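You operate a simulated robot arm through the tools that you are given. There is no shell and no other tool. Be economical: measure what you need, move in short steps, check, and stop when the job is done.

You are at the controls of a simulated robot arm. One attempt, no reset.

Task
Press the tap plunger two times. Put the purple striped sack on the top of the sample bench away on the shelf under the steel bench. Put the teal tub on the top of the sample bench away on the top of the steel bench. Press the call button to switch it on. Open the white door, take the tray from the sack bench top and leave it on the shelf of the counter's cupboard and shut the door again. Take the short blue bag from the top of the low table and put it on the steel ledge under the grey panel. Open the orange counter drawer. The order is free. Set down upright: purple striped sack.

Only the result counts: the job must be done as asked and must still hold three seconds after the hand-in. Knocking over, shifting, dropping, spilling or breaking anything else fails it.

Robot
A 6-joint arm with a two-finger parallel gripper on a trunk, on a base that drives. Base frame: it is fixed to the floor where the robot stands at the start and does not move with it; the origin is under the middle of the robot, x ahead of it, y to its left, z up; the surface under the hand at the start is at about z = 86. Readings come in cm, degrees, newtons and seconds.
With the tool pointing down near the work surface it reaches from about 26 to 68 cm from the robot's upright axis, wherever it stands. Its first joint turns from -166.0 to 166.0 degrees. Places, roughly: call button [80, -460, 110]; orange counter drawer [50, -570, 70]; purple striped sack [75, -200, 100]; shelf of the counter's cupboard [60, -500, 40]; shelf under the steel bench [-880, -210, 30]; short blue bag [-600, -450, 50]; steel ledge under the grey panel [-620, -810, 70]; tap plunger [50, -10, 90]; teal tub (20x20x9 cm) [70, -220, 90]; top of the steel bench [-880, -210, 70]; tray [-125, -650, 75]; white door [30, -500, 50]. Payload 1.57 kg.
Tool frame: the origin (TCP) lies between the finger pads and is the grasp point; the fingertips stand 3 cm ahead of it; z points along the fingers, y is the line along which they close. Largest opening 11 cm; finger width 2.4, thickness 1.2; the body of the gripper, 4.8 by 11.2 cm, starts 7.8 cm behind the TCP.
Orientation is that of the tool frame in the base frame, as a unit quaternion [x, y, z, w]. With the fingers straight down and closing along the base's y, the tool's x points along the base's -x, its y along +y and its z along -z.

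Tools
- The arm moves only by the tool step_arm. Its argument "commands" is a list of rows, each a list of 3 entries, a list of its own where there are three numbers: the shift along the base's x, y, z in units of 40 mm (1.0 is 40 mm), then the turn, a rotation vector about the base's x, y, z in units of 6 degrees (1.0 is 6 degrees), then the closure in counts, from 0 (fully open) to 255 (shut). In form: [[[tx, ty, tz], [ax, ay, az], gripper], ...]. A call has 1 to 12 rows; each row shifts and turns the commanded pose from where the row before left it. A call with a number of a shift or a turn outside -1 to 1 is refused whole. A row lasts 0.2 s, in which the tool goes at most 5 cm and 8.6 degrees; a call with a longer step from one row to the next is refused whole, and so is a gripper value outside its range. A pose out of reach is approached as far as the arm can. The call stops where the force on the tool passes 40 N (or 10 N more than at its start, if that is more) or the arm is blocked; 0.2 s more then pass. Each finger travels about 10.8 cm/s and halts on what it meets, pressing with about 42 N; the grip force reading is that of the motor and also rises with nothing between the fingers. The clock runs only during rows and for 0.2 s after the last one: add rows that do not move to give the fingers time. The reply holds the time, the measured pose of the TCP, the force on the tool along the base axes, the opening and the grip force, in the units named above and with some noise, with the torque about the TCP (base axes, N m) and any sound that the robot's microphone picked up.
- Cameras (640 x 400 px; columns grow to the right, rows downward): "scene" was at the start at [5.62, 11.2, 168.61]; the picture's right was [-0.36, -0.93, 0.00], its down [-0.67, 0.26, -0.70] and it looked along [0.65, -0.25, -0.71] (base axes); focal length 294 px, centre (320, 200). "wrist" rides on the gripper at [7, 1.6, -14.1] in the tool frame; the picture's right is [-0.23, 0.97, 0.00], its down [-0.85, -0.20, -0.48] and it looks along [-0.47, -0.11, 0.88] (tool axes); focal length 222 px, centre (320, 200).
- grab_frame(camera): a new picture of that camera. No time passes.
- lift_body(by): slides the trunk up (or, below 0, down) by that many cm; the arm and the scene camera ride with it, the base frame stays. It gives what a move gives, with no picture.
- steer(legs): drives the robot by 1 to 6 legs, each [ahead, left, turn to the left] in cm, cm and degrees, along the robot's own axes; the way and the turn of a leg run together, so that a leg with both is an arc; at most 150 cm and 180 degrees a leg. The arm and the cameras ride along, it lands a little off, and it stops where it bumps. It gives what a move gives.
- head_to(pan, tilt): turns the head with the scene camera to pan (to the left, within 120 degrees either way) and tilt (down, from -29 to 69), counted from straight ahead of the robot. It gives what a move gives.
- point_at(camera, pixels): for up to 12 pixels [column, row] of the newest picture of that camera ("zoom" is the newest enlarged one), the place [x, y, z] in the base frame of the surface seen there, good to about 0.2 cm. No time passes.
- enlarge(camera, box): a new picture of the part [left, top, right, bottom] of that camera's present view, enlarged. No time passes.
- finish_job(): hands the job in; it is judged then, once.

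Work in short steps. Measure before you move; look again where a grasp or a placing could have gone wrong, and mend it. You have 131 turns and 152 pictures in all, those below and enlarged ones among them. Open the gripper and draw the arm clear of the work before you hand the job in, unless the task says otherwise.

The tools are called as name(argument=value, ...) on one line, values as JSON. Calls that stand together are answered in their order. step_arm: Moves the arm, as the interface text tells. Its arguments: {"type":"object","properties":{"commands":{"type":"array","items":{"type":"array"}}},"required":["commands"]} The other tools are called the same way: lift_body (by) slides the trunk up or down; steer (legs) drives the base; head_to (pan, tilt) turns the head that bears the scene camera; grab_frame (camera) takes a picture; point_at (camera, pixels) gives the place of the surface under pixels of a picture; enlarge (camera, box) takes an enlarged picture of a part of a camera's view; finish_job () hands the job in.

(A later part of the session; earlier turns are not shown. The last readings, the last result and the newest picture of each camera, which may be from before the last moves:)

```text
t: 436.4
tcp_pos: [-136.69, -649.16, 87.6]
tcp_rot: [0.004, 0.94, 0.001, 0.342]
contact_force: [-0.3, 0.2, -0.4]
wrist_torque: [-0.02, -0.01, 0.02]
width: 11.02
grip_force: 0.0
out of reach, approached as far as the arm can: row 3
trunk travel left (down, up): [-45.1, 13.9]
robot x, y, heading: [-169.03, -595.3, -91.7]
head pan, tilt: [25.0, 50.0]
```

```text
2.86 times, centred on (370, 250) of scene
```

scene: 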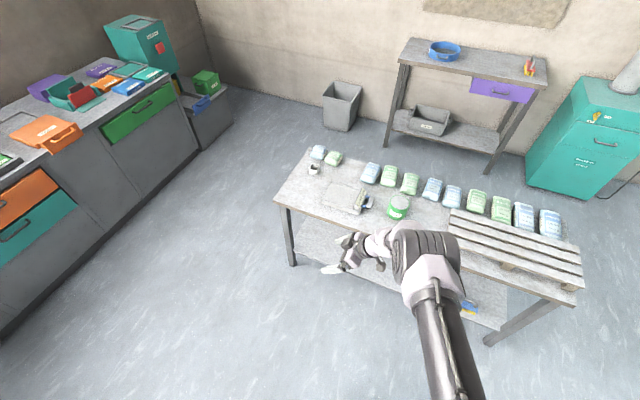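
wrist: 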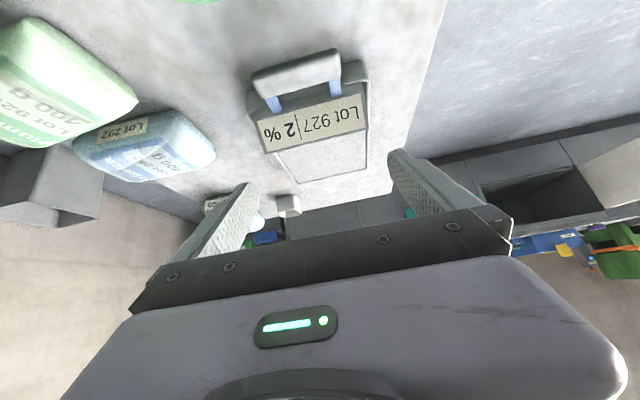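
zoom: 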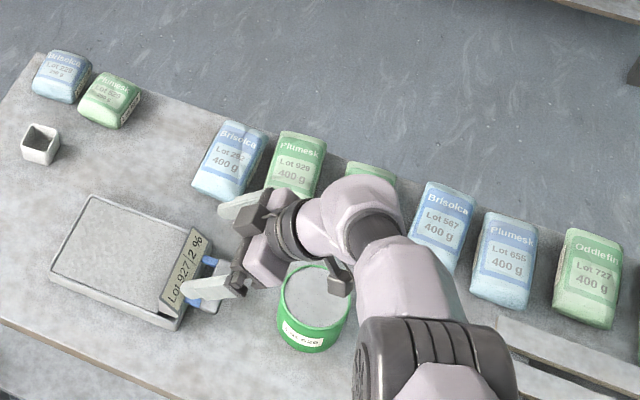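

Aligned, but my camera would hang just over the green cup. I reduce the pitch to ~23°, raise the arm while lowering the trunk, and creep 4 cm closer for reach.

step_arm(commands=[[[0, 0, 1], [0, 0.95, 0], 0], [[0, 0, 1], [0, 0.95, 0], 0], [[0, 0, 1], [0, 0.95, 0], 0], [[0, 0, 1], [0, 0, 0], 0], [[0, 0, 1], [0, 0, 0], 0], [[0, 0, 0], [0, 0, 0], 0]])

steer(legs=[[4, 0, 0]])

step_arm(commands=[[[0, 0.5, 0], [0, 0, 0], 0], [[0, 0.5, 0], [0, 0, 0], 0], [[0, 0, 0], [0, 0, 0], 0]])

lift_body(by=-24)

grab_frame(camera="wrist")

point_at(camera="wrist", pixels=[[260, 82], [335, 65], [297, 72], [320, 50], [320, 80]])

```text
t: 437.8
tcp_pos: [-136.63, -649.07, 107.64]
tcp_rot: [0.003, 0.98, -0.001, 0.199]
contact_force: [-0.7, -0.3, -0.7]
wrist_torque: [0.07, -0.01, 0.01]
width: 10.99
grip_force: 0.0
trunk travel left (down, up): [-45.1, 13.9]
robot x, y, heading: [-168.78, -595.58, -91.5]
head pan, tilt: [25.0, 50.0]
```

```text
t: 438.7
tcp_pos: [-136.72, -653.34, 107.7]
tcp_rot: [0.005, 0.98, 0.0, 0.2]
contact_force: [-0.5, -0.3, -0.4]
wrist_torque: [0.07, -0.04, 0.04]
width: 10.98
grip_force: 0.1
trunk travel left (down, up): [-45.1, 13.9]
robot x, y, heading: [-169.19, -599.39, -91.6]
head pan, tilt: [25.0, 50.0]
```

```text
t: 439.5
tcp_pos: [-136.71, -649.07, 107.69]
tcp_rot: [0.004, 0.98, -0.001, 0.199]
contact_force: [-0.5, 1.1, 0.7]
wrist_torque: [0.0, 0.02, 0.01]
width: 11.0
grip_force: 0.2
trunk travel left (down, up): [-45.1, 13.9]
robot x, y, heading: [-168.98, -599.23, -91.6]
head pan, tilt: [25.0, 50.0]
```

```text
t: 442.0
tcp_pos: [-136.62, -649.14, 83.63]
tcp_rot: [0.004, 0.98, 0.0, 0.2]
contact_force: [-0.2, -0.3, -0.4]
wrist_torque: [-0.02, -0.02, 0.02]
width: 10.98
grip_force: 0.0
trunk travel left (down, up): [-21.1, 37.9]
robot x, y, heading: [-169.25, -599.05, -91.8]
head pan, tilt: [25.0, 50.0]
```

```text
43 pictures are left
```

wrist: 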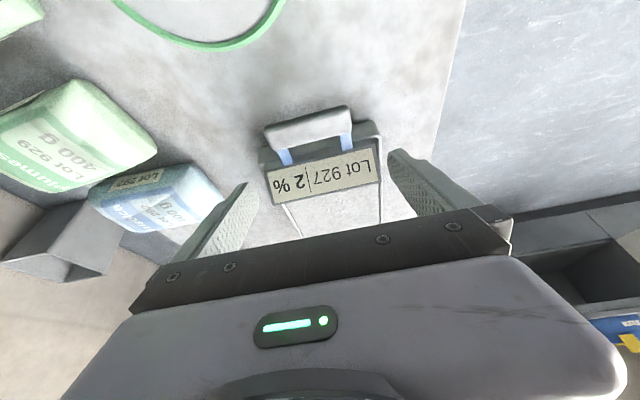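

```text
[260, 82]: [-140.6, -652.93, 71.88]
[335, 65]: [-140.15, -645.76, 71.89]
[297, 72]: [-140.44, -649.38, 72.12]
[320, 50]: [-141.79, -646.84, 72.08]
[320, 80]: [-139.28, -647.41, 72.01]
```

Handle centred between fingers and the cup is clear. I descend to z≈75.7, close on the bar, and lift 6 cm.

step_arm(commands=[[[0, 0, -0.6], [0, 0, 0], 0], [[0, 0, -0.6], [0, 0, 0], 0], [[0, 0, -0.5], [0, 0, 0], 0], [[0, 0, -0.28], [0, 0, 0], 0], [[0, 0, 0], [0, 0, 0], 0], [[0, 0, 0], [0, 0, 0], 60], [[0, 0, 0], [0, 0, 0], 120], [[0, 0, 0], [0, 0, 0], 180], [[0, 0, 0], [0, 0, 0], 180]])

step_arm(commands=[[[0, 0, 0.2], [0, 0, 0], 180], [[0, 0, 0.4], [0, 0, 0], 180], [[0, 0, 0.5], [0, 0, 0], 180], [[0, 0, 0.5], [0, 0, 0], 180], [[0, 0, 0], [0, 0, 0], 180]])

grab_frame(camera="wrist")

enlarge(camera="scene", box=[280, 180, 460, 320])

```text
t: 444.0
tcp_pos: [-136.85, -649.2, 75.61]
tcp_rot: [0.005, 0.98, 0.0, 0.2]
contact_force: [-0.7, -1.1, -0.4]
wrist_torque: [-0.3, 0.04, -0.22]
width: 8.0
grip_force: 41.7
trunk travel left (down, up): [-21.1, 37.9]
robot x, y, heading: [-169.2, -599.45, -91.5]
head pan, tilt: [25.0, 50.0]
```

```text
t: 445.2
tcp_pos: [-136.64, -649.24, 82.08]
tcp_rot: [0.004, 0.98, 0.001, 0.199]
contact_force: [-0.3, 0.7, -4.6]
wrist_torque: [0.01, 0.47, 0.0]
width: 8.0
grip_force: 41.8
trunk travel left (down, up): [-21.1, 37.9]
robot x, y, heading: [-169.06, -599.33, -91.7]
head pan, tilt: [25.0, 50.0]
```

```text
42 pictures are left
```

wrist: 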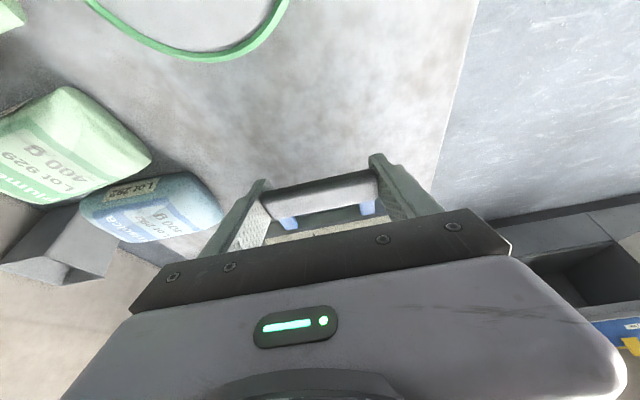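

```text
2.86 times, centred on (370, 250) of scene
```

zoom: 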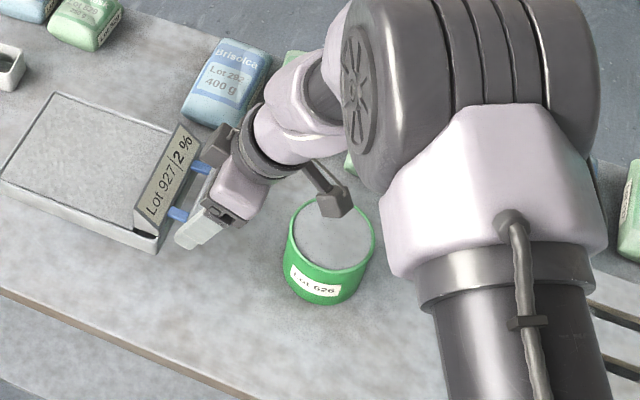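

The tray is lifted level (≈0.47 kg). I raise it, back away, turn the robot to face +x and yaw the hand -91.6° so the tray points toward the cupboard.

lift_body(by=12)

steer(legs=[[-57, 0, 0], [0, 0, 91.6], [55, 6, 0]])

step_arm(commands=[[[0, 0, 0], [0, 0, -0.8], 180], [[0, 0, 0], [0, 0, -1], 180], [[0, 0, 0], [0, 0, -1], 180], [[0, 0, 0], [0, 0, -1], 180], [[0, 0, 0], [0, 0, -1], 180], [[0, 0, 0], [0, 0, -1], 180], [[0, 0, 0], [0, 0, -1], 180], [[0, 0, 0], [0, 0, -1], 180], [[0, 0, 0], [0, 0, -1], 180], [[0, 0, 0], [0, 0, -1], 180], [[0, 0, 0], [0, 0, -1], 180], [[0, 0, 0], [0, 0, -1], 180]])

step_arm(commands=[[[0, 0, 0], [0, 0, -1], 180], [[0, 0, 0], [0, 0, -1], 180], [[0, 0, 0], [0, 0, -1], 180], [[-0.5, -0.2, 0], [0, 0, -0.5], 180], [[-0.5, -0.2, 0], [0, 0, 0], 180], [[0, 0, 0], [0, 0, 0], 180]])

head_to(pan=25, tilt=42)

grab_frame(camera="scene")

```text
t: 446.7
tcp_pos: [-136.61, -649.11, 94.1]
tcp_rot: [0.004, 0.98, 0.0, 0.198]
contact_force: [0.3, -0.2, -4.0]
wrist_torque: [0.02, 0.5, -0.02]
width: 7.97
grip_force: 41.8
trunk travel left (down, up): [-33.1, 25.9]
robot x, y, heading: [-169.07, -599.75, -91.5]
head pan, tilt: [25.0, 50.0]
```

```text
t: 456.7
tcp_pos: [-67.57, -494.95, 94.06]
tcp_rot: [0.721, -0.664, -0.147, -0.133]
contact_force: [-0.4, -0.6, -2.9]
wrist_torque: [-0.41, -0.01, -0.02]
width: 7.99
grip_force: 41.9
trunk travel left (down, up): [-33.1, 25.9]
robot x, y, heading: [-113.92, -532.05, 3.7]
head pan, tilt: [25.0, 50.0]
```

```text
t: 459.3
tcp_pos: [-67.65, -494.97, 94.07]
tcp_rot: [-0.267, 0.942, 0.057, 0.197]
contact_force: [0.8, 0.1, -4.6]
wrist_torque: [-0.27, 0.4, -0.01]
width: 7.97
grip_force: 42.3
out of reach, approached as far as the arm can: row 10, 11
trunk travel left (down, up): [-33.1, 25.9]
robot x, y, heading: [-113.97, -532.07, 3.7]
head pan, tilt: [25.0, 50.0]
```

```text
t: 460.7
tcp_pos: [-71.62, -496.62, 93.93]
tcp_rot: [-0.091, 0.975, 0.021, 0.203]
contact_force: [0.8, -0.2, -3.3]
wrist_torque: [-0.12, 0.49, 0.01]
width: 7.96
grip_force: 42.3
trunk travel left (down, up): [-33.1, 25.9]
robot x, y, heading: [-114.12, -532.04, 3.6]
head pan, tilt: [25.0, 50.0]
```

```text
t: 461.4
tcp_pos: [-71.64, -496.64, 93.96]
tcp_rot: [-0.092, 0.974, 0.021, 0.204]
contact_force: [0.0, -0.5, -4.2]
wrist_torque: [-0.06, 0.5, 0.02]
width: 8.0
grip_force: 41.9
trunk travel left (down, up): [-33.1, 25.9]
robot x, y, heading: [-113.88, -531.85, 3.7]
head pan, tilt: [25.0, 42.0]
```

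```text
40 pictures are left
```

scene: 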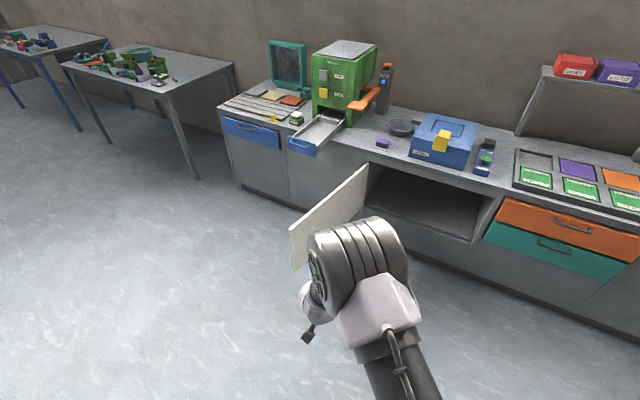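

Tray is carried; hand azimuth ≈+11°. I correct the heading, move to x≈-62, lower trunk and arm to shelf height in front of the cupboard, and look.

steer(legs=[[0, 0, -3.7], [52, -5.5, 0]])

lift_body(by=-33)

step_arm(commands=[[[0, 0, -0.7], [0, 0, -0.6], 180], [[0, 0, -0.7], [0, 0, -0.6], 180], [[0, 0, -0.8], [0, 0, 0], 180], [[0, 0, -0.8], [0, 0, 0], 180], [[0, 0, -0.8], [0, 0, 0], 180], [[0, 0, -0.5], [0, 0, 0], 180], [[0, 0, 0], [0, 0, 0], 180]])

grab_frame(camera="scene")

grab_frame(camera="wrist")

```text
t: 464.9
tcp_pos: [-17.59, -505.38, 93.92]
tcp_rot: [-0.056, 0.977, 0.014, 0.203]
contact_force: [0.6, -0.6, -2.9]
wrist_torque: [-0.09, 0.51, 0.01]
width: 8.0
grip_force: 42.0
trunk travel left (down, up): [-33.1, 25.9]
robot x, y, heading: [-62.12, -537.6, -0.4]
head pan, tilt: [25.0, 42.0]
```

```text
t: 468.1
tcp_pos: [-17.56, -505.45, 60.98]
tcp_rot: [-0.056, 0.977, 0.013, 0.205]
contact_force: [0.2, 0.9, -3.9]
wrist_torque: [-0.07, 0.43, 0.02]
width: 7.96
grip_force: 42.0
trunk travel left (down, up): [-0.1, 58.9]
robot x, y, heading: [-62.13, -537.55, -0.7]
head pan, tilt: [25.0, 42.0]
```

```text
t: 469.7
tcp_pos: [-17.63, -505.57, 43.79]
tcp_rot: [0.006, 0.979, 0.0, 0.205]
contact_force: [-0.5, 0.4, -5.3]
wrist_torque: [0.02, 0.46, 0.0]
width: 7.98
grip_force: 42.1
trunk travel left (down, up): [-0.1, 58.9]
robot x, y, heading: [-62.53, -537.7, -0.5]
head pan, tilt: [25.0, 42.0]
```

```text
39 pictures are left
```

scene: 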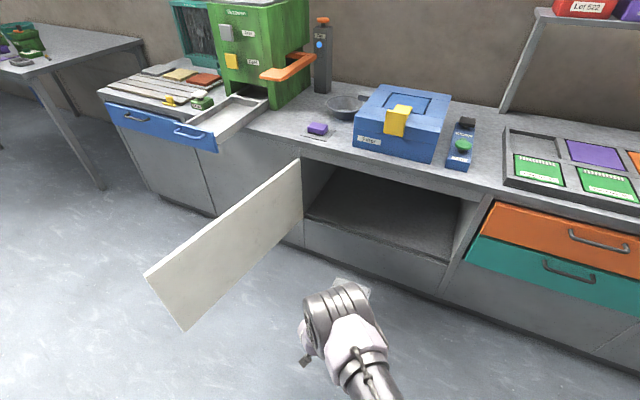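

```text
38 pictures are left
```

wrist: 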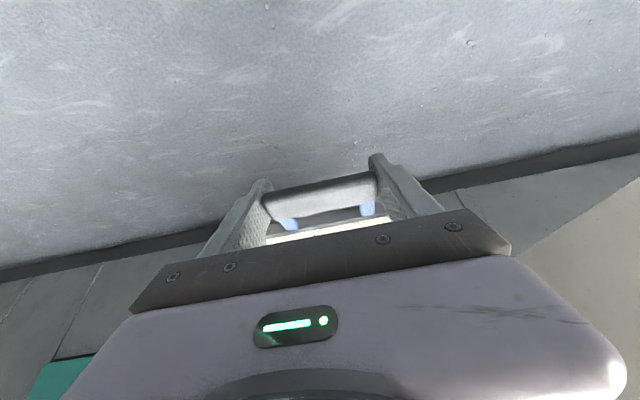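

Level and aligned. I lower to 1.3 cm above shelf level (so the wrist clears the counter's underside) and drive 56.5 cm in.

step_arm(commands=[[[0, 0, -0.35], [0, 0, 0], 180], [[0, 0, -0.35], [0, 0, 0], 180], [[0, 0, 0], [0, 0, 0], 180]])

steer(legs=[[40, 0, 0.5], [16.5, 0, 0]])

grab_frame(camera="scene")

grab_frame(camera="wrist")

```text
t: 470.5
tcp_pos: [-17.7, -505.43, 41.01]
tcp_rot: [0.005, 0.979, 0.001, 0.205]
contact_force: [0.2, 0.2, -3.4]
wrist_torque: [0.02, 0.47, -0.02]
width: 8.0
grip_force: 42.1
trunk travel left (down, up): [-0.1, 58.9]
robot x, y, heading: [-62.17, -537.51, -0.5]
head pan, tilt: [25.0, 42.0]
```

```text
t: 474.0
tcp_pos: [38.03, -506.02, 40.97]
tcp_rot: [0.006, 0.979, 0.002, 0.205]
contact_force: [0.1, -0.2, -3.2]
wrist_torque: [0.0, 0.44, 0.02]
width: 7.97
grip_force: 41.8
trunk travel left (down, up): [-0.1, 58.9]
robot x, y, heading: [-7.09, -537.98, -0.5]
head pan, tilt: [25.0, 42.0]
```

```text
37 pictures are left
```

scene: 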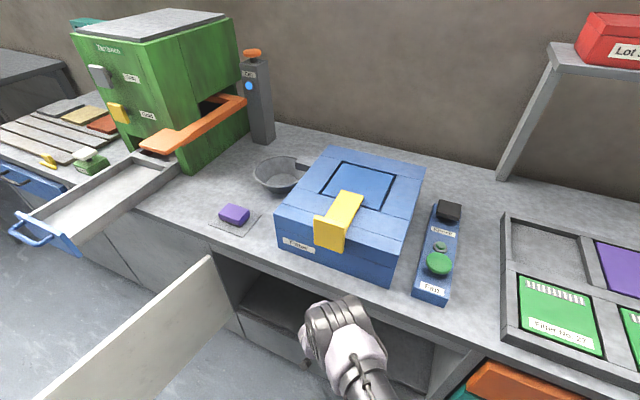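

```text
36 pictures are left
```

wrist: 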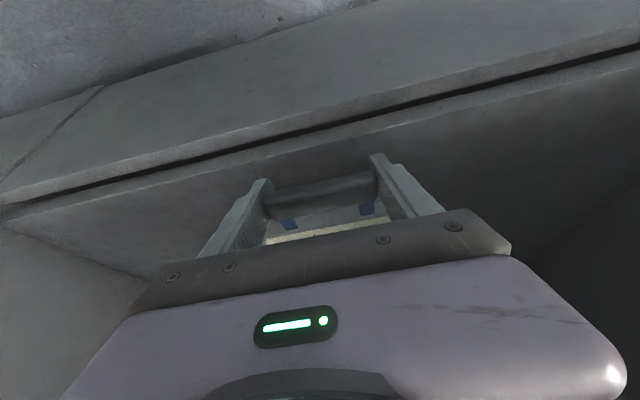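

I go 2 cm deeper, set the tray down, release, and back straight out.

steer(legs=[[2, 0, 0]])

step_arm(commands=[[[0, 0, -0.2], [0, 0, 0], 180], [[0, 0, -0.1], [0, 0, 0], 180], [[0, 0, -0.06], [0, 0, 0], 180], [[0, 0, 0], [0, 0, 0], 180], [[0, 0, 0], [0, 0, 0], 120], [[0, 0, 0], [0, 0, 0], 50], [[0, 0, 0], [0, 0, 0], 0], [[0, 0, 0], [0, 0, 0], 0]])

steer(legs=[[-12, 0, 0], [-45, 0, 0]])

head_to(pan=25, tilt=38)

grab_frame(camera="scene")

point_at(camera="scene", pixels=[[160, 280], [185, 320], [150, 272], [300, 170]])

```text
t: 474.8
tcp_pos: [40.07, -506.03, 40.91]
tcp_rot: [0.008, 0.979, 0.0, 0.204]
contact_force: [0.5, 1.1, -4.3]
wrist_torque: [0.02, 0.49, -0.02]
width: 7.95
grip_force: 42.2
trunk travel left (down, up): [-0.1, 58.9]
robot x, y, heading: [-5.15, -537.9, -0.5]
head pan, tilt: [25.0, 42.0]
```

```text
t: 476.6
tcp_pos: [39.91, -505.89, 39.45]
tcp_rot: [0.008, 0.979, 0.0, 0.204]
contact_force: [0.7, 1.1, -0.5]
wrist_torque: [0.03, 0.01, -0.02]
width: 11.02
grip_force: 0.1
trunk travel left (down, up): [-0.1, 58.9]
robot x, y, heading: [-4.79, -538.32, -0.6]
head pan, tilt: [25.0, 42.0]
```

```text
t: 480.1
tcp_pos: [-16.54, -505.39, 39.39]
tcp_rot: [0.005, 0.979, 0.001, 0.204]
contact_force: [-0.6, 0.4, -0.7]
wrist_torque: [-0.01, -0.02, 0.0]
width: 11.01
grip_force: 0.0
trunk travel left (down, up): [-0.1, 58.9]
robot x, y, heading: [-61.63, -537.47, -0.2]
head pan, tilt: [25.0, 42.0]
```

```text
t: 480.8
tcp_pos: [-16.57, -505.49, 39.42]
tcp_rot: [0.006, 0.979, 0.0, 0.204]
contact_force: [-0.4, -0.5, 0.6]
wrist_torque: [0.01, 0.01, -0.02]
width: 11.01
grip_force: 0.1
trunk travel left (down, up): [-0.1, 58.9]
robot x, y, heading: [-61.38, -537.32, -0.5]
head pan, tilt: [25.0, 38.0]
```

```text
35 pictures are left
```

scene: 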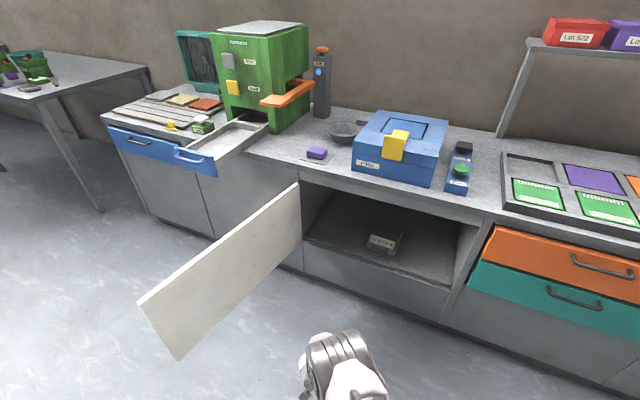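

```text
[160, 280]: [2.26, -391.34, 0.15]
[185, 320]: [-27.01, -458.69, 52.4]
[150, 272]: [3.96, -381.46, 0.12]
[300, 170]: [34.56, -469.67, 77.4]
```

The tray sits inside on the shelf. To shut the door, I raise the closed hand over the door to its outer side, lower it, and push the door shut along its arc by driving.

step_arm(commands=[[[0, 0, 0.9], [0, 0, 0], 255], [[0, 0, 0.9], [0, 0, 0], 255], [[0, 0, 0.9], [0, 0, 0], 255], [[0.4, 0, 0.9], [0, 0, 0], 255], [[0.8, 0, 0.9], [0, 0, 0], 255], [[0.8, 0, 0.5], [0, 0, 0], 255], [[0, 0, 0], [0, 0, 0], 255]])

lift_body(by=26)

steer(legs=[[-7, 0, 0.4], [0, 66, 0]])

lift_body(by=-26)

grab_frame(camera="scene")

steer(legs=[[0, -17, 0], [0, -26, 0], [13, -22.5, 0], [14.5, -10, 0], [15.5, -4.5, 0], [3, 0, 0]])

grab_frame(camera="scene")

```text
t: 482.4
tcp_pos: [-8.53, -505.42, 59.37]
tcp_rot: [0.006, 0.979, 0.001, 0.204]
contact_force: [-0.3, -0.6, -0.4]
wrist_torque: [-0.01, 0.0, -0.03]
width: 0.0
grip_force: 21.3
trunk travel left (down, up): [-0.1, 58.9]
robot x, y, heading: [-61.26, -537.45, -0.2]
head pan, tilt: [25.0, 38.0]
```

```text
t: 485.1
tcp_pos: [-8.68, -505.38, 85.36]
tcp_rot: [0.006, 0.979, 0.0, 0.204]
contact_force: [-0.2, -0.9, 0.1]
wrist_torque: [-0.02, -0.03, -0.01]
width: 0.0
grip_force: 21.5
trunk travel left (down, up): [-26.1, 32.9]
robot x, y, heading: [-61.35, -537.6, -0.4]
head pan, tilt: [25.0, 38.0]
```

```text
t: 489.4
tcp_pos: [-15.8, -438.0, 85.22]
tcp_rot: [0.004, 0.979, 0.0, 0.204]
contact_force: [-0.5, 0.8, 0.1]
wrist_torque: [-0.04, 0.01, -0.02]
width: 0.0
grip_force: 20.8
trunk travel left (down, up): [-26.1, 32.9]
robot x, y, heading: [-68.57, -470.19, -0.1]
head pan, tilt: [25.0, 38.0]
```

```text
t: 492.1
tcp_pos: [-15.85, -437.98, 59.35]
tcp_rot: [0.003, 0.979, 0.001, 0.205]
contact_force: [-0.5, -0.2, 0.8]
wrist_torque: [-0.03, -0.03, 0.01]
width: 0.0
grip_force: 21.3
trunk travel left (down, up): [-0.1, 58.9]
robot x, y, heading: [-68.7, -470.27, 0.1]
head pan, tilt: [25.0, 38.0]
```

```text
34 pictures are left
```

scene: 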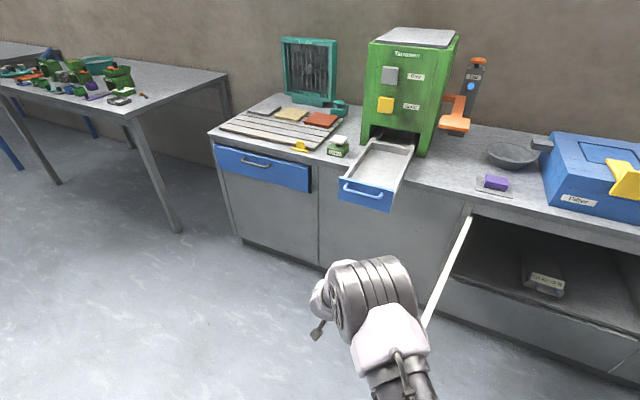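

```text
t: 499.0
tcp_pos: [30.55, -517.55, 59.24]
tcp_rot: [0.002, 0.979, 0.001, 0.204]
contact_force: [0.0, 0.3, 0.5]
wrist_torque: [-0.02, -0.01, 0.02]
width: 0.0
grip_force: 21.4
trunk travel left (down, up): [-0.1, 58.9]
robot x, y, heading: [-21.91, -550.08, 0.3]
head pan, tilt: [25.0, 38.0]
```

```text
33 pictures are left
```

scene: 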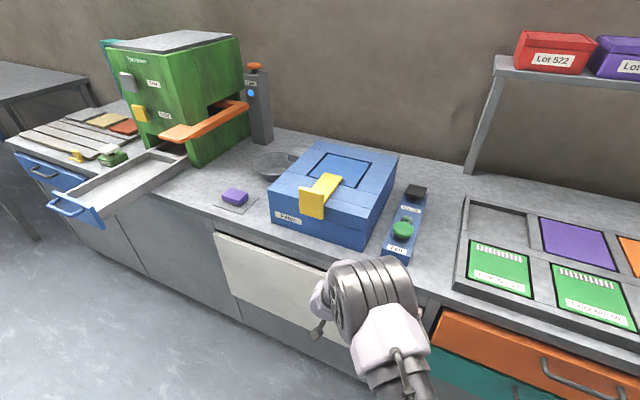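

The door is shut; I give it one more gentle push. Then for the drawer I back off, raise the trunk, pitch the hand to ~40° and roll it 90° so the fingers close above/below the horizontal bar, and move in front of the drawer handle.

steer(legs=[[1.5, 0, 0]])

steer(legs=[[-26, 0, 0], [0, -55, 0]])

lift_body(by=26)

step_arm(commands=[[[0, 0, 0], [0, -0.95, 0], 200], [[0, 0, 0], [0, -0.95, 0], 150], [[0, 0, 0], [0, -0.95, 0], 150], [[0, 0, 0], [-0.643, 0, 0.766], 150], [[0, 0, 0], [-0.643, 0, 0.766], 150], [[0, 0, 0], [-0.643, 0, 0.766], 150], [[0, 0, 0], [-0.643, 0, 0.766], 150], [[0, 0, 0], [-0.643, 0, 0.766], 150], [[0, 0, 0], [-0.643, 0, 0.766], 150], [[0, 0, 0], [-0.643, 0, 0.766], 150], [[0, 0, 0], [-0.643, 0, 0.766], 150], [[0, 0, 0], [-0.643, 0, 0.766], 150]])

step_arm(commands=[[[0, 0, 0], [-0.643, 0, 0.766], 150], [[0, 0, 0], [-0.643, 0, 0.766], 150], [[0, 0, 0], [-0.643, 0, 0.766], 150], [[0, 0, 0], [-0.643, 0, 0.766], 150], [[0, 0, 0], [-0.643, 0, 0.766], 150], [[0, 0, 0], [-0.643, 0, 0.766], 150], [[0, 0, 0], [0, 0, 0], 150]])

grab_frame(camera="scene")

grab_frame(camera="wrist")

```text
t: 499.8
tcp_pos: [31.04, -517.5, 59.11]
tcp_rot: [0.001, 0.979, 0.001, 0.202]
contact_force: [-3.0, -0.6, 0.9]
wrist_torque: [0.02, 0.05, -0.02]
width: 0.02
grip_force: 21.4
trunk travel left (down, up): [-0.1, 58.9]
robot x, y, heading: [-20.88, -549.97, -0.0]
head pan, tilt: [25.0, 38.0]
stopped in leg 1: the force on the tool passed its limit at 52 N (the readings are from after the stop); the commanded pose is now the measured one
```

```text
t: 504.5
tcp_pos: [4.46, -572.53, 59.23]
tcp_rot: [-0.001, 0.979, 0.0, 0.202]
contact_force: [0.8, 0.0, 1.2]
wrist_torque: [0.01, 0.02, 0.02]
width: 0.0
grip_force: 21.6
trunk travel left (down, up): [-0.1, 58.9]
robot x, y, heading: [-47.5, -605.47, 0.6]
head pan, tilt: [25.0, 38.0]
```

```text
t: 507.1
tcp_pos: [4.46, -572.53, 85.12]
tcp_rot: [0.0, 0.979, 0.0, 0.202]
contact_force: [0.1, 0.4, 0.0]
wrist_torque: [-0.02, 0.0, 0.02]
width: 0.01
grip_force: 21.2
trunk travel left (down, up): [-26.1, 32.9]
robot x, y, heading: [-47.77, -605.41, 0.2]
head pan, tilt: [25.0, 38.0]
```

```text
t: 509.8
tcp_pos: [4.56, -572.54, 85.12]
tcp_rot: [-0.43, 0.835, -0.154, 0.306]
contact_force: [0.1, 0.1, 0.2]
wrist_torque: [0.02, -0.01, -0.02]
width: 4.53
grip_force: 0.1
trunk travel left (down, up): [-26.1, 32.9]
robot x, y, heading: [-47.28, -605.4, 0.2]
head pan, tilt: [25.0, 38.0]
```

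```text
t: 511.4
tcp_pos: [4.61, -572.53, 85.13]
tcp_rot: [0.667, -0.663, 0.239, -0.242]
contact_force: [0.4, 0.4, -0.1]
wrist_torque: [0.0, 0.02, -0.02]
width: 4.52
grip_force: 0.0
trunk travel left (down, up): [-26.1, 32.9]
robot x, y, heading: [-47.23, -605.23, 0.2]
head pan, tilt: [25.0, 38.0]
```

```text
32 pictures are left
```

scene: 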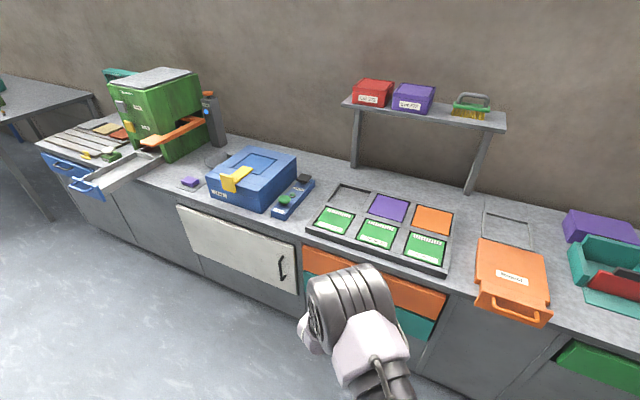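

```text
31 pictures are left
```

wrist: 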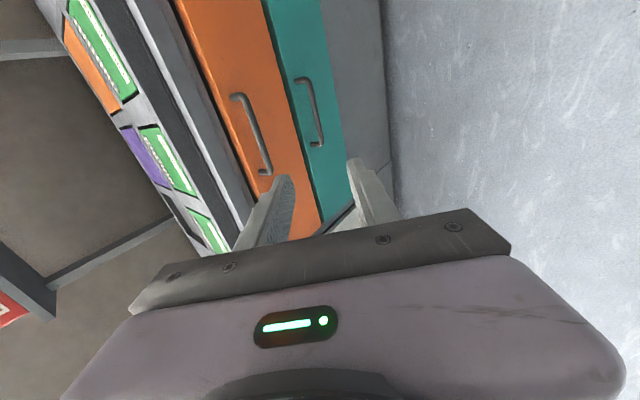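

Hand is rolled correctly (fingers above/below), door shut. I measure the orange handle bar in the wrist view.

point_at(camera="wrist", pixels=[[246, 105], [256, 132], [264, 160], [258, 132], [254, 132], [240, 140], [275, 130], [200, 60], [215, 130], [165, 60]])

enlarge(camera="wrist", box=[200, 70, 330, 190])

point_at(camera="zoom", pixels=[[248, 200], [256, 200], [264, 200], [240, 200], [272, 210], [280, 240], [290, 270]])

```text
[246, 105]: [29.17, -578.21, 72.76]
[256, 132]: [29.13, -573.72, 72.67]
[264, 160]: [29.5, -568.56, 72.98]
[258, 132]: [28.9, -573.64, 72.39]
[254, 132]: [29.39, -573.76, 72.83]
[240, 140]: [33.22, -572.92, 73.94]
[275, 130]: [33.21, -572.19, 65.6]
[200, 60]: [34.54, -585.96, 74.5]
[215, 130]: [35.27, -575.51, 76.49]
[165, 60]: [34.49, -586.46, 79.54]
```

```text
3.33 times, centred on (265, 130) of wrist
```

zoom: 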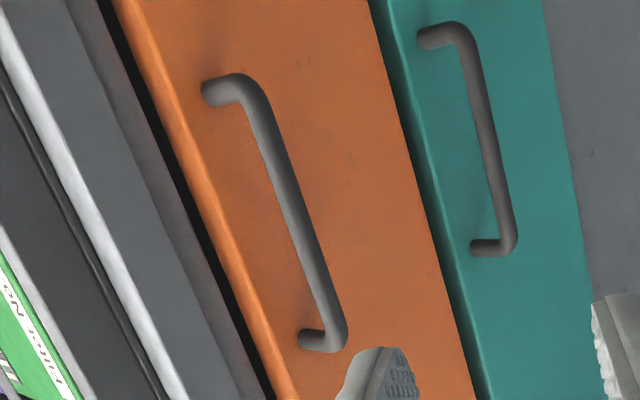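

```text
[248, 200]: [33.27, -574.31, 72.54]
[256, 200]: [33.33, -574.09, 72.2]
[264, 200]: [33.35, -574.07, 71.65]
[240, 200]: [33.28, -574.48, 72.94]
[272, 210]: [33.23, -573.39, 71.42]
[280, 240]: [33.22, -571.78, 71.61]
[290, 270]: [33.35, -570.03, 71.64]
```

Bar centre ≈(29.5,-573.5,72.4). I drive 18.5 cm ahead with the fingers narrowed to ~3.2 cm, then read the pose.

steer(legs=[[18.5, 0, -0.3]])

step_arm(commands=[[[0, -0.2, -0.6], [0, 0, 0], 182], [[0, 0, -0.6], [0, 0, 0], 182], [[0, 0, 0], [0, 0, 0], 182], [[0, 0, 0], [0, 0, 0], 182]])

```text
t: 512.9
tcp_pos: [23.7, -572.86, 85.14]
tcp_rot: [-0.665, 0.666, -0.24, 0.241]
contact_force: [1.0, 0.1, -0.8]
wrist_torque: [0.02, 0.02, 0.0]
width: 4.53
grip_force: 0.1
trunk travel left (down, up): [-26.1, 32.9]
robot x, y, heading: [-28.78, -605.46, -0.2]
head pan, tilt: [25.0, 38.0]
```

```text
t: 513.9
tcp_pos: [23.46, -573.74, 80.46]
tcp_rot: [-0.664, 0.666, -0.24, 0.242]
contact_force: [-0.2, 0.0, -0.6]
wrist_torque: [-0.02, 0.0, -0.01]
width: 3.17
grip_force: 0.0
trunk travel left (down, up): [-26.1, 32.9]
robot x, y, heading: [-28.39, -605.19, -0.3]
head pan, tilt: [25.0, 38.0]
```

I slide the fingers over the bar along the tool axis, close, and pull the drawer by driving back.

step_arm(commands=[[[0, 0, -0.18], [0, 0, 0], 182], [[0.42, 0, -0.5], [0, 0, 0], 182], [[0.42, 0, -0.5], [0, 0, 0], 182], [[0.42, 0, -0.5], [0, 0, 0], 182], [[0, 0, 0], [0, 0, 0], 255], [[0, 0, 0], [0, 0, 0], 255], [[0, 0, 0], [0, 0, 0], 255]])

steer(legs=[[-10, 0, 0], [-10, 0, 0], [-8, 0, 0]])

grab_frame(camera="scene")

```text
t: 515.5
tcp_pos: [28.7, -573.83, 73.62]
tcp_rot: [-0.664, 0.665, -0.241, 0.242]
contact_force: [2.3, -2.1, 2.9]
wrist_torque: [-0.46, -0.12, 0.63]
width: 1.28
grip_force: 30.0
trunk travel left (down, up): [-26.1, 32.9]
robot x, y, heading: [-28.84, -605.28, -0.1]
head pan, tilt: [25.0, 38.0]
```

```text
t: 518.0
tcp_pos: [0.61, -573.86, 73.57]
tcp_rot: [-0.664, 0.665, -0.24, 0.242]
contact_force: [1.0, -16.7, -1.0]
wrist_torque: [-0.61, -0.04, 0.48]
width: 1.28
grip_force: 29.4
trunk travel left (down, up): [-26.1, 32.9]
robot x, y, heading: [-56.98, -605.23, 0.3]
head pan, tilt: [25.0, 38.0]
```

```text
29 pictures are left
```

scene: 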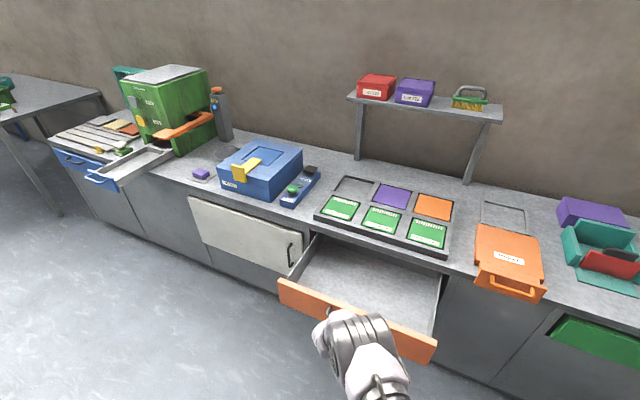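

The drawer is open 28 cm. I try a little more pull, release, retreat, raise, and drive to the sample bench for the tub while bringing the hand back to pointing down (closing along x).

steer(legs=[[-5, 0, 0]])

step_arm(commands=[[[0, 0, 0], [0, 0, 0], 190], [[0, 0, 0], [0, 0, 0], 170], [[0, 0, 0], [0, 0, 0], 170], [[-0.45, 0, 0.54], [0, 0, 0], 170], [[-0.6, 0, 0.75], [0, 0, 0], 170], [[-0.6, 0, 0.75], [0, 0, 0], 170], [[0, 0, 0], [0, 0, 0], 170]])

grab_frame(camera="scene")

lift_body(by=26)

steer(legs=[[0, 150, 0], [0, 150, 0], [0, 84, 0]])

step_arm(commands=[[[-0.3, -0.9, 0.3], [0, 0.8, 0], 120], [[-0.3, -0.9, 0.3], [0, 0.8, 0], 60], [[-0.3, -0.9, 0.3], [0, 0.8, 0], 0], [[-0.2, -0.9, 0.3], [0, 0.8, 0], 0], [[-0.2, -0.9, 0.2], [0, 0.8, 0], 0], [[-0.2, -0.9, 0], [0, 0.8, 0], 0], [[0, -0.9, 0], [0, 0.8, 0], 0], [[0, -0.9, 0], [0, 0.8, 0], 0], [[0, 0, 0], [0, 0.26, 0], 0], [[0, 0, 0], [0, 0, 0], 0]])

head_to(pan=10, tilt=35)

grab_frame(camera="scene")

```text
t: 519.1
tcp_pos: [-3.75, -573.8, 74.27]
tcp_rot: [0.663, -0.663, 0.244, -0.247]
contact_force: [-1.4, -1.2, 4.5]
wrist_torque: [-0.57, -0.07, 0.52]
width: 1.29
grip_force: 29.7
trunk travel left (down, up): [-26.1, 32.9]
robot x, y, heading: [-61.68, -605.1, 0.1]
head pan, tilt: [25.0, 38.0]
stopped in leg 1: the force on the tool passed its limit at 65 N (the readings are from after the stop); the commanded pose is now the measured one
```

```text
t: 520.7
tcp_pos: [-10.32, -573.72, 82.17]
tcp_rot: [-0.663, 0.664, -0.244, 0.246]
contact_force: [-0.5, 0.5, 0.6]
wrist_torque: [0.01, -0.01, -0.02]
width: 3.64
grip_force: 0.1
trunk travel left (down, up): [-26.1, 32.9]
robot x, y, heading: [-61.97, -605.39, -0.1]
head pan, tilt: [25.0, 38.0]
```

```text
28 pictures are left
```

scene: 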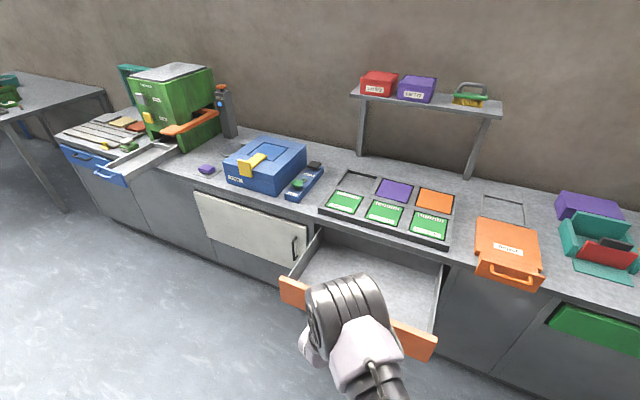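

```text
t: 523.4
tcp_pos: [-10.36, -573.74, 108.24]
tcp_rot: [-0.662, 0.665, -0.244, 0.246]
contact_force: [-0.3, -0.3, 0.2]
wrist_torque: [-0.02, -0.03, 0.02]
width: 3.64
grip_force: 0.1
trunk travel left (down, up): [-52.1, 6.9]
robot x, y, heading: [-61.86, -605.33, -0.0]
head pan, tilt: [25.0, 38.0]
```

```text
t: 541.8
tcp_pos: [-12.02, -192.15, 108.15]
tcp_rot: [-0.662, 0.664, -0.244, 0.246]
contact_force: [-0.9, 0.1, -0.1]
wrist_torque: [-0.02, -0.04, -0.05]
width: 3.65
grip_force: 0.1
trunk travel left (down, up): [-52.1, 6.9]
robot x, y, heading: [-63.19, -223.72, -0.2]
head pan, tilt: [25.0, 38.0]
```

```text
t: 544.0
tcp_pos: [-19.65, -218.03, 112.71]
tcp_rot: [0.707, -0.706, 0.01, -0.052]
contact_force: [-0.2, 0.2, 0.4]
wrist_torque: [0.01, 0.01, -0.02]
width: 11.0
grip_force: 0.1
out of reach, approached as far as the arm can: row 7, 8, 9
trunk travel left (down, up): [-52.1, 6.9]
robot x, y, heading: [-62.95, -223.68, 0.1]
head pan, tilt: [25.0, 38.0]
```

```text
t: 544.8
tcp_pos: [-19.71, -217.93, 112.64]
tcp_rot: [0.706, -0.706, 0.012, -0.053]
contact_force: [0.3, -0.7, 0.2]
wrist_torque: [0.01, -0.02, -0.01]
width: 10.99
grip_force: 0.0
trunk travel left (down, up): [-52.1, 6.9]
robot x, y, heading: [-63.14, -223.81, 0.0]
head pan, tilt: [10.0, 35.0]
```

```text
27 pictures are left
```

scene: 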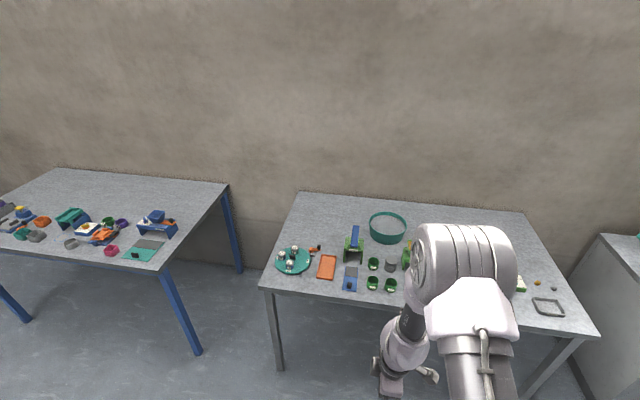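

Drawer is at its stop. I drive up to the bench and bring the hand over the tub's near rim (60.3,-221.5), 4 cm open, closing along x.

steer(legs=[[65.5, 0, 0]])

step_arm(commands=[[[0.7, -0.2, 0], [0, 0.5, 0], 140], [[0.7, -0.2, 0], [0, 0, 0], 140], [[0.7, -0.2, 0], [0, 0, 0], 140], [[0.7, -0.2, -0.3], [0, 0, 0], 140], [[0.7, -0.1, -0.3], [0, 0, 0], 140], [[0, 0, 0], [0, 0, 0], 140]])

lift_body(by=-10)

grab_frame(camera="wrist")

head_to(pan=5, tilt=50)

enlarge(camera="scene", box=[220, 60, 480, 240])

```text
t: 548.4
tcp_pos: [45.7, -217.08, 112.73]
tcp_rot: [0.711, -0.701, 0.011, -0.053]
contact_force: [0.8, -0.2, 0.7]
wrist_torque: [-0.02, 0.0, 0.0]
width: 11.01
grip_force: 0.1
trunk travel left (down, up): [-52.1, 6.9]
robot x, y, heading: [2.37, -223.54, 0.5]
head pan, tilt: [10.0, 35.0]
```

```text
t: 549.8
tcp_pos: [59.7, -220.7, 110.3]
tcp_rot: [0.711, -0.702, -0.007, -0.034]
contact_force: [0.0, -0.2, -0.7]
wrist_torque: [0.01, -0.05, 0.02]
width: 4.97
grip_force: 0.0
trunk travel left (down, up): [-52.1, 6.9]
robot x, y, heading: [2.43, -223.4, 0.5]
head pan, tilt: [10.0, 35.0]
```

```text
t: 551.1
tcp_pos: [59.79, -220.7, 100.29]
tcp_rot: [0.711, -0.702, -0.009, -0.034]
contact_force: [0.0, 0.3, -0.3]
wrist_torque: [0.01, 0.02, 0.0]
width: 4.98
grip_force: 0.1
trunk travel left (down, up): [-42.1, 16.9]
robot x, y, heading: [2.36, -223.54, 0.6]
head pan, tilt: [10.0, 35.0]
```

```text
26 pictures are left
```

wrist: 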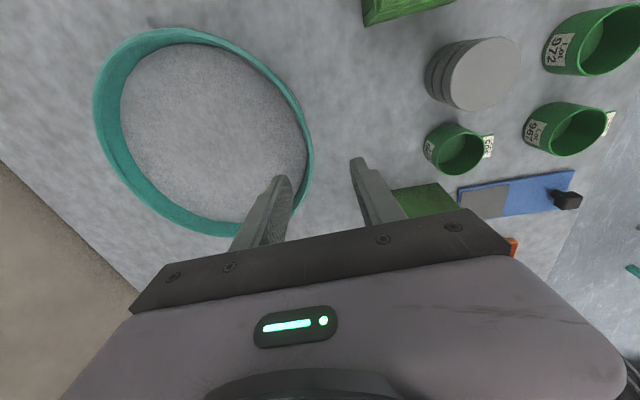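

```text
t: 551.9
tcp_pos: [59.67, -220.66, 100.29]
tcp_rot: [0.71, -0.703, -0.007, -0.035]
contact_force: [-0.4, -0.1, 0.2]
wrist_torque: [0.04, 0.02, 0.02]
width: 4.95
grip_force: 0.0
trunk travel left (down, up): [-42.1, 16.9]
robot x, y, heading: [2.39, -223.49, 0.8]
head pan, tilt: [5.0, 50.0]
```

```text
2.22 times, centred on (350, 150) of scene
```

zoom: 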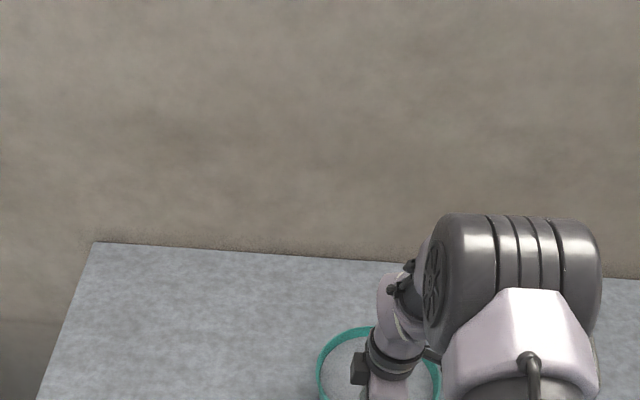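

Fingers straddle the near rim. I measure the rim precisely.

point_at(camera="wrist", pixels=[[309, 150], [303, 120], [309, 175], [300, 205], [120, 110], [190, 35], [306, 150], [312, 150], [220, 130], [290, 150]])

```text
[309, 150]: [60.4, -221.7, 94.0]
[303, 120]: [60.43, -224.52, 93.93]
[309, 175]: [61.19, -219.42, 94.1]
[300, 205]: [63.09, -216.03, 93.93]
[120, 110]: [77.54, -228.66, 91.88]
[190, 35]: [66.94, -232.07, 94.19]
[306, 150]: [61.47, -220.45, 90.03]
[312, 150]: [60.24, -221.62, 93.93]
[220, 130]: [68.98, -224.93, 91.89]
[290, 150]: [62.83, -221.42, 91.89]
```

Rim nearest point (60.5,-222.4,94). I centre on it and descend slowly to see how deep the inner finger can go, then close.

step_arm(commands=[[[0.2, -0.43, 0], [0, 0, 0], 140], [[0, 0, -0.6], [0, 0, 0], 140], [[0, 0, -0.6], [0, 0, 0], 140], [[0, 0, -0.15], [0, 0, 0], 140], [[0, 0, -0.15], [0, 0, 0], 140], [[0, 0, -0.15], [0, 0, 0], 140], [[0, 0, -0.15], [0, 0, 0], 140], [[0, 0, -0.15], [0, 0, 0], 140], [[0, 0, -0.15], [0, 0, 0], 140]])

step_arm(commands=[[[0, 0, 0], [0, 0, 0], 180], [[0, 0, 0], [0, 0, 0], 220], [[0, 0, 0], [0, 0, 0], 255], [[0, 0, 0], [0, 0, 0], 255], [[0, 0, 0], [0, 0, 0], 255]])

step_arm(commands=[[[0, 0, 0.15], [0, 0, 0], 255], [[0, 0, 0.15], [0, 0, 0], 255], [[0, 0, 0.15], [0, 0, 0], 255], [[0, 0, 0], [0, 0, 0], 255]])

grab_frame(camera="wrist")

point_at(camera="wrist", pixels=[[120, 110], [190, 60], [220, 130], [105, 130], [250, 70]])

```text
t: 553.9
tcp_pos: [60.55, -222.33, 91.91]
tcp_rot: [0.711, -0.702, -0.008, -0.034]
contact_force: [0.1, 0.1, -0.2]
wrist_torque: [0.01, -0.02, 0.0]
width: 4.96
grip_force: 0.0
trunk travel left (down, up): [-42.1, 16.9]
robot x, y, heading: [2.2, -223.67, 0.9]
head pan, tilt: [5.0, 50.0]
```

```text
t: 555.1
tcp_pos: [60.68, -222.42, 91.99]
tcp_rot: [0.711, -0.702, -0.007, -0.035]
contact_force: [6.1, 1.0, 4.4]
wrist_torque: [-0.47, -1.43, 0.41]
width: 0.8
grip_force: 27.2
trunk travel left (down, up): [-42.1, 16.9]
robot x, y, heading: [2.51, -223.34, 0.6]
head pan, tilt: [5.0, 50.0]
```

```text
t: 556.1
tcp_pos: [60.5, -222.28, 93.63]
tcp_rot: [0.71, -0.703, -0.009, -0.034]
contact_force: [1.2, -0.4, -8.7]
wrist_torque: [0.03, 0.09, -0.02]
width: 0.37
grip_force: 24.6
trunk travel left (down, up): [-42.1, 16.9]
robot x, y, heading: [2.37, -223.32, 0.7]
head pan, tilt: [5.0, 50.0]
```

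```text
24 pictures are left
```

wrist: 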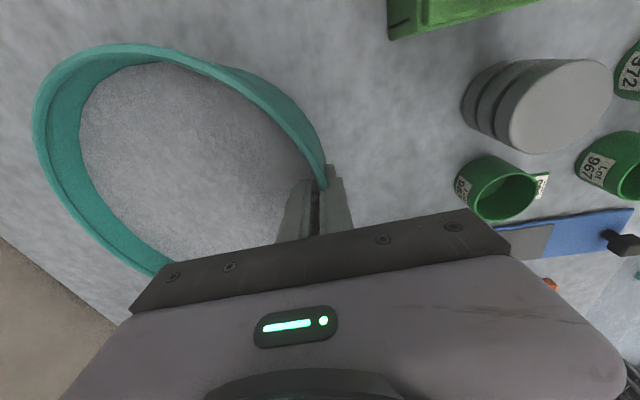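

```text
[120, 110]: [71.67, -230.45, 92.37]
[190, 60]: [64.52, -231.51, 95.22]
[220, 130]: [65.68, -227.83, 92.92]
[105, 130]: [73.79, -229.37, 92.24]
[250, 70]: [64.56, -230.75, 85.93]
```

The inner finger enters the powder freely; the wall is flared, so the jaws were misaligned by ~5°. I lower it flat, open, go deeper, pitch the hand to match the wall, regrip and lift.

step_arm(commands=[[[0, 0, -0.15], [0, 0, 0], 255], [[0, 0, -0.15], [0, 0, 0], 255], [[0, 0, -0.1], [0, 0, 0], 255], [[0, 0, 0], [0, 0, 0], 190], [[0, 0, 0], [0, 0, 0], 160], [[0, 0, 0], [-0.57, -0.8, 0], 160], [[0, 0, -0.2], [0, 0, 0], 160], [[0, 0, -0.25], [0, 0, 0], 160], [[0, 0, 0], [0, 0, 0], 160]])

step_arm(commands=[[[0, 0, 0], [0, 0, 0], 200], [[0, 0, 0], [0, 0, 0], 255], [[0, 0, 0], [0, 0, 0], 255], [[0, 0, 0], [0, 0, 0], 255]])

step_arm(commands=[[[0, 0, 0.15], [0, 0, 0], 255], [[0, 0, 0.2], [0, 0, 0], 255], [[0, 0, 0.3], [0, 0, 0], 255], [[0, 0, 0.3], [0, 0, 0], 255], [[0, 0, 0], [0, 0, 0], 255]])

grab_frame(camera="wrist")

point_at(camera="wrist", pixels=[[120, 130], [190, 80], [220, 150], [90, 150], [250, 180]])

```text
t: 558.1
tcp_pos: [60.47, -222.49, 90.34]
tcp_rot: [0.711, -0.7, 0.043, -0.043]
contact_force: [-0.2, 0.3, -0.4]
wrist_torque: [0.01, 0.02, 0.03]
width: 4.08
grip_force: 0.0
trunk travel left (down, up): [-42.1, 16.9]
robot x, y, heading: [2.28, -223.53, 0.8]
head pan, tilt: [5.0, 50.0]
```

```text
t: 559.1
tcp_pos: [60.56, -222.47, 90.16]
tcp_rot: [0.711, -0.7, 0.043, -0.043]
contact_force: [1.1, -1.7, 0.2]
wrist_torque: [0.14, -1.41, -0.37]
width: 0.38
grip_force: 24.8
trunk travel left (down, up): [-42.1, 16.9]
robot x, y, heading: [2.53, -223.27, 0.6]
head pan, tilt: [5.0, 50.0]
```

```text
t: 560.3
tcp_pos: [60.63, -222.42, 93.91]
tcp_rot: [0.712, -0.7, 0.043, -0.042]
contact_force: [0.4, 0.2, -15.3]
wrist_torque: [0.06, 1.34, 0.02]
width: 0.36
grip_force: 24.5
trunk travel left (down, up): [-42.1, 16.9]
robot x, y, heading: [2.44, -223.14, 0.7]
head pan, tilt: [5.0, 50.0]
```

```text
23 pictures are left
```

wrist: 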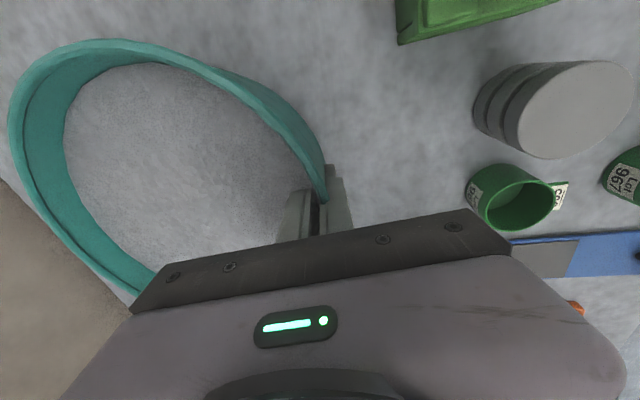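

```text
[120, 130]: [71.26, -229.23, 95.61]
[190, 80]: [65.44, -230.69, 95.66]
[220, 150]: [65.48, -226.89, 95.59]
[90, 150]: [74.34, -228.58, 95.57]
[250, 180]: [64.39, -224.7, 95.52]
```

The tub is lifted level (powder 95.6 everywhere, 1.56 kg). I raise the trunk, draw it in gently, back off, shift to y≈-197 and turn round.

lift_body(by=16.5)

step_arm(commands=[[[-0.3, 0, 0], [0, 0, 0], 255], [[-0.6, 0, 0], [0, 0, 0], 255], [[-0.7, 0, 0], [0, 0, 0], 255], [[-0.7, 0, 0], [0, 0, 0], 255], [[-0.7, 0, 0], [0, 0, 0], 255], [[-0.4, 0, 0], [0, 0, 0], 255], [[0, 0, 0], [0, 0, 0], 255]])

steer(legs=[[-62, 0, -0.7], [0, 26, 0], [0, 0, 90], [0, 0, 90]])

head_to(pan=0, tilt=40)

grab_frame(camera="scene")

```text
t: 562.2
tcp_pos: [60.61, -222.41, 110.41]
tcp_rot: [0.712, -0.699, 0.043, -0.043]
contact_force: [-0.3, -0.6, -15.7]
wrist_torque: [0.07, 1.33, -0.01]
width: 0.39
grip_force: 24.1
trunk travel left (down, up): [-58.6, 0.4]
robot x, y, heading: [2.4, -223.56, 0.4]
head pan, tilt: [5.0, 50.0]
```

```text
t: 563.8
tcp_pos: [47.03, -222.45, 110.57]
tcp_rot: [0.711, -0.701, 0.042, -0.043]
contact_force: [0.0, 0.7, -14.9]
wrist_torque: [0.07, 1.35, 0.02]
width: 0.38
grip_force: 24.6
trunk travel left (down, up): [-58.6, 0.4]
robot x, y, heading: [2.09, -223.07, 0.6]
head pan, tilt: [5.0, 50.0]
```

```text
t: 576.4
tcp_pos: [-104.03, -197.42, 110.43]
tcp_rot: [0.703, 0.709, -0.042, -0.043]
contact_force: [0.1, -0.4, -14.7]
wrist_torque: [-0.09, -1.36, 0.02]
width: 0.4
grip_force: 24.3
trunk travel left (down, up): [-58.6, 0.4]
robot x, y, heading: [-59.35, -197.11, -179.9]
head pan, tilt: [5.0, 50.0]
```

```text
t: 577.1
tcp_pos: [-103.95, -197.47, 110.58]
tcp_rot: [0.703, 0.709, -0.043, -0.043]
contact_force: [-0.2, -0.9, -15.9]
wrist_torque: [-0.09, -1.33, -0.02]
width: 0.37
grip_force: 24.6
trunk travel left (down, up): [-58.6, 0.4]
robot x, y, heading: [-59.47, -196.92, -179.8]
head pan, tilt: [0.0, 40.0]
```

```text
22 pictures are left
```

scene: 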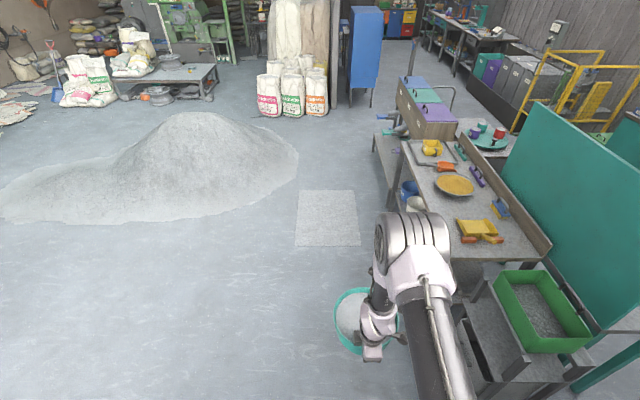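

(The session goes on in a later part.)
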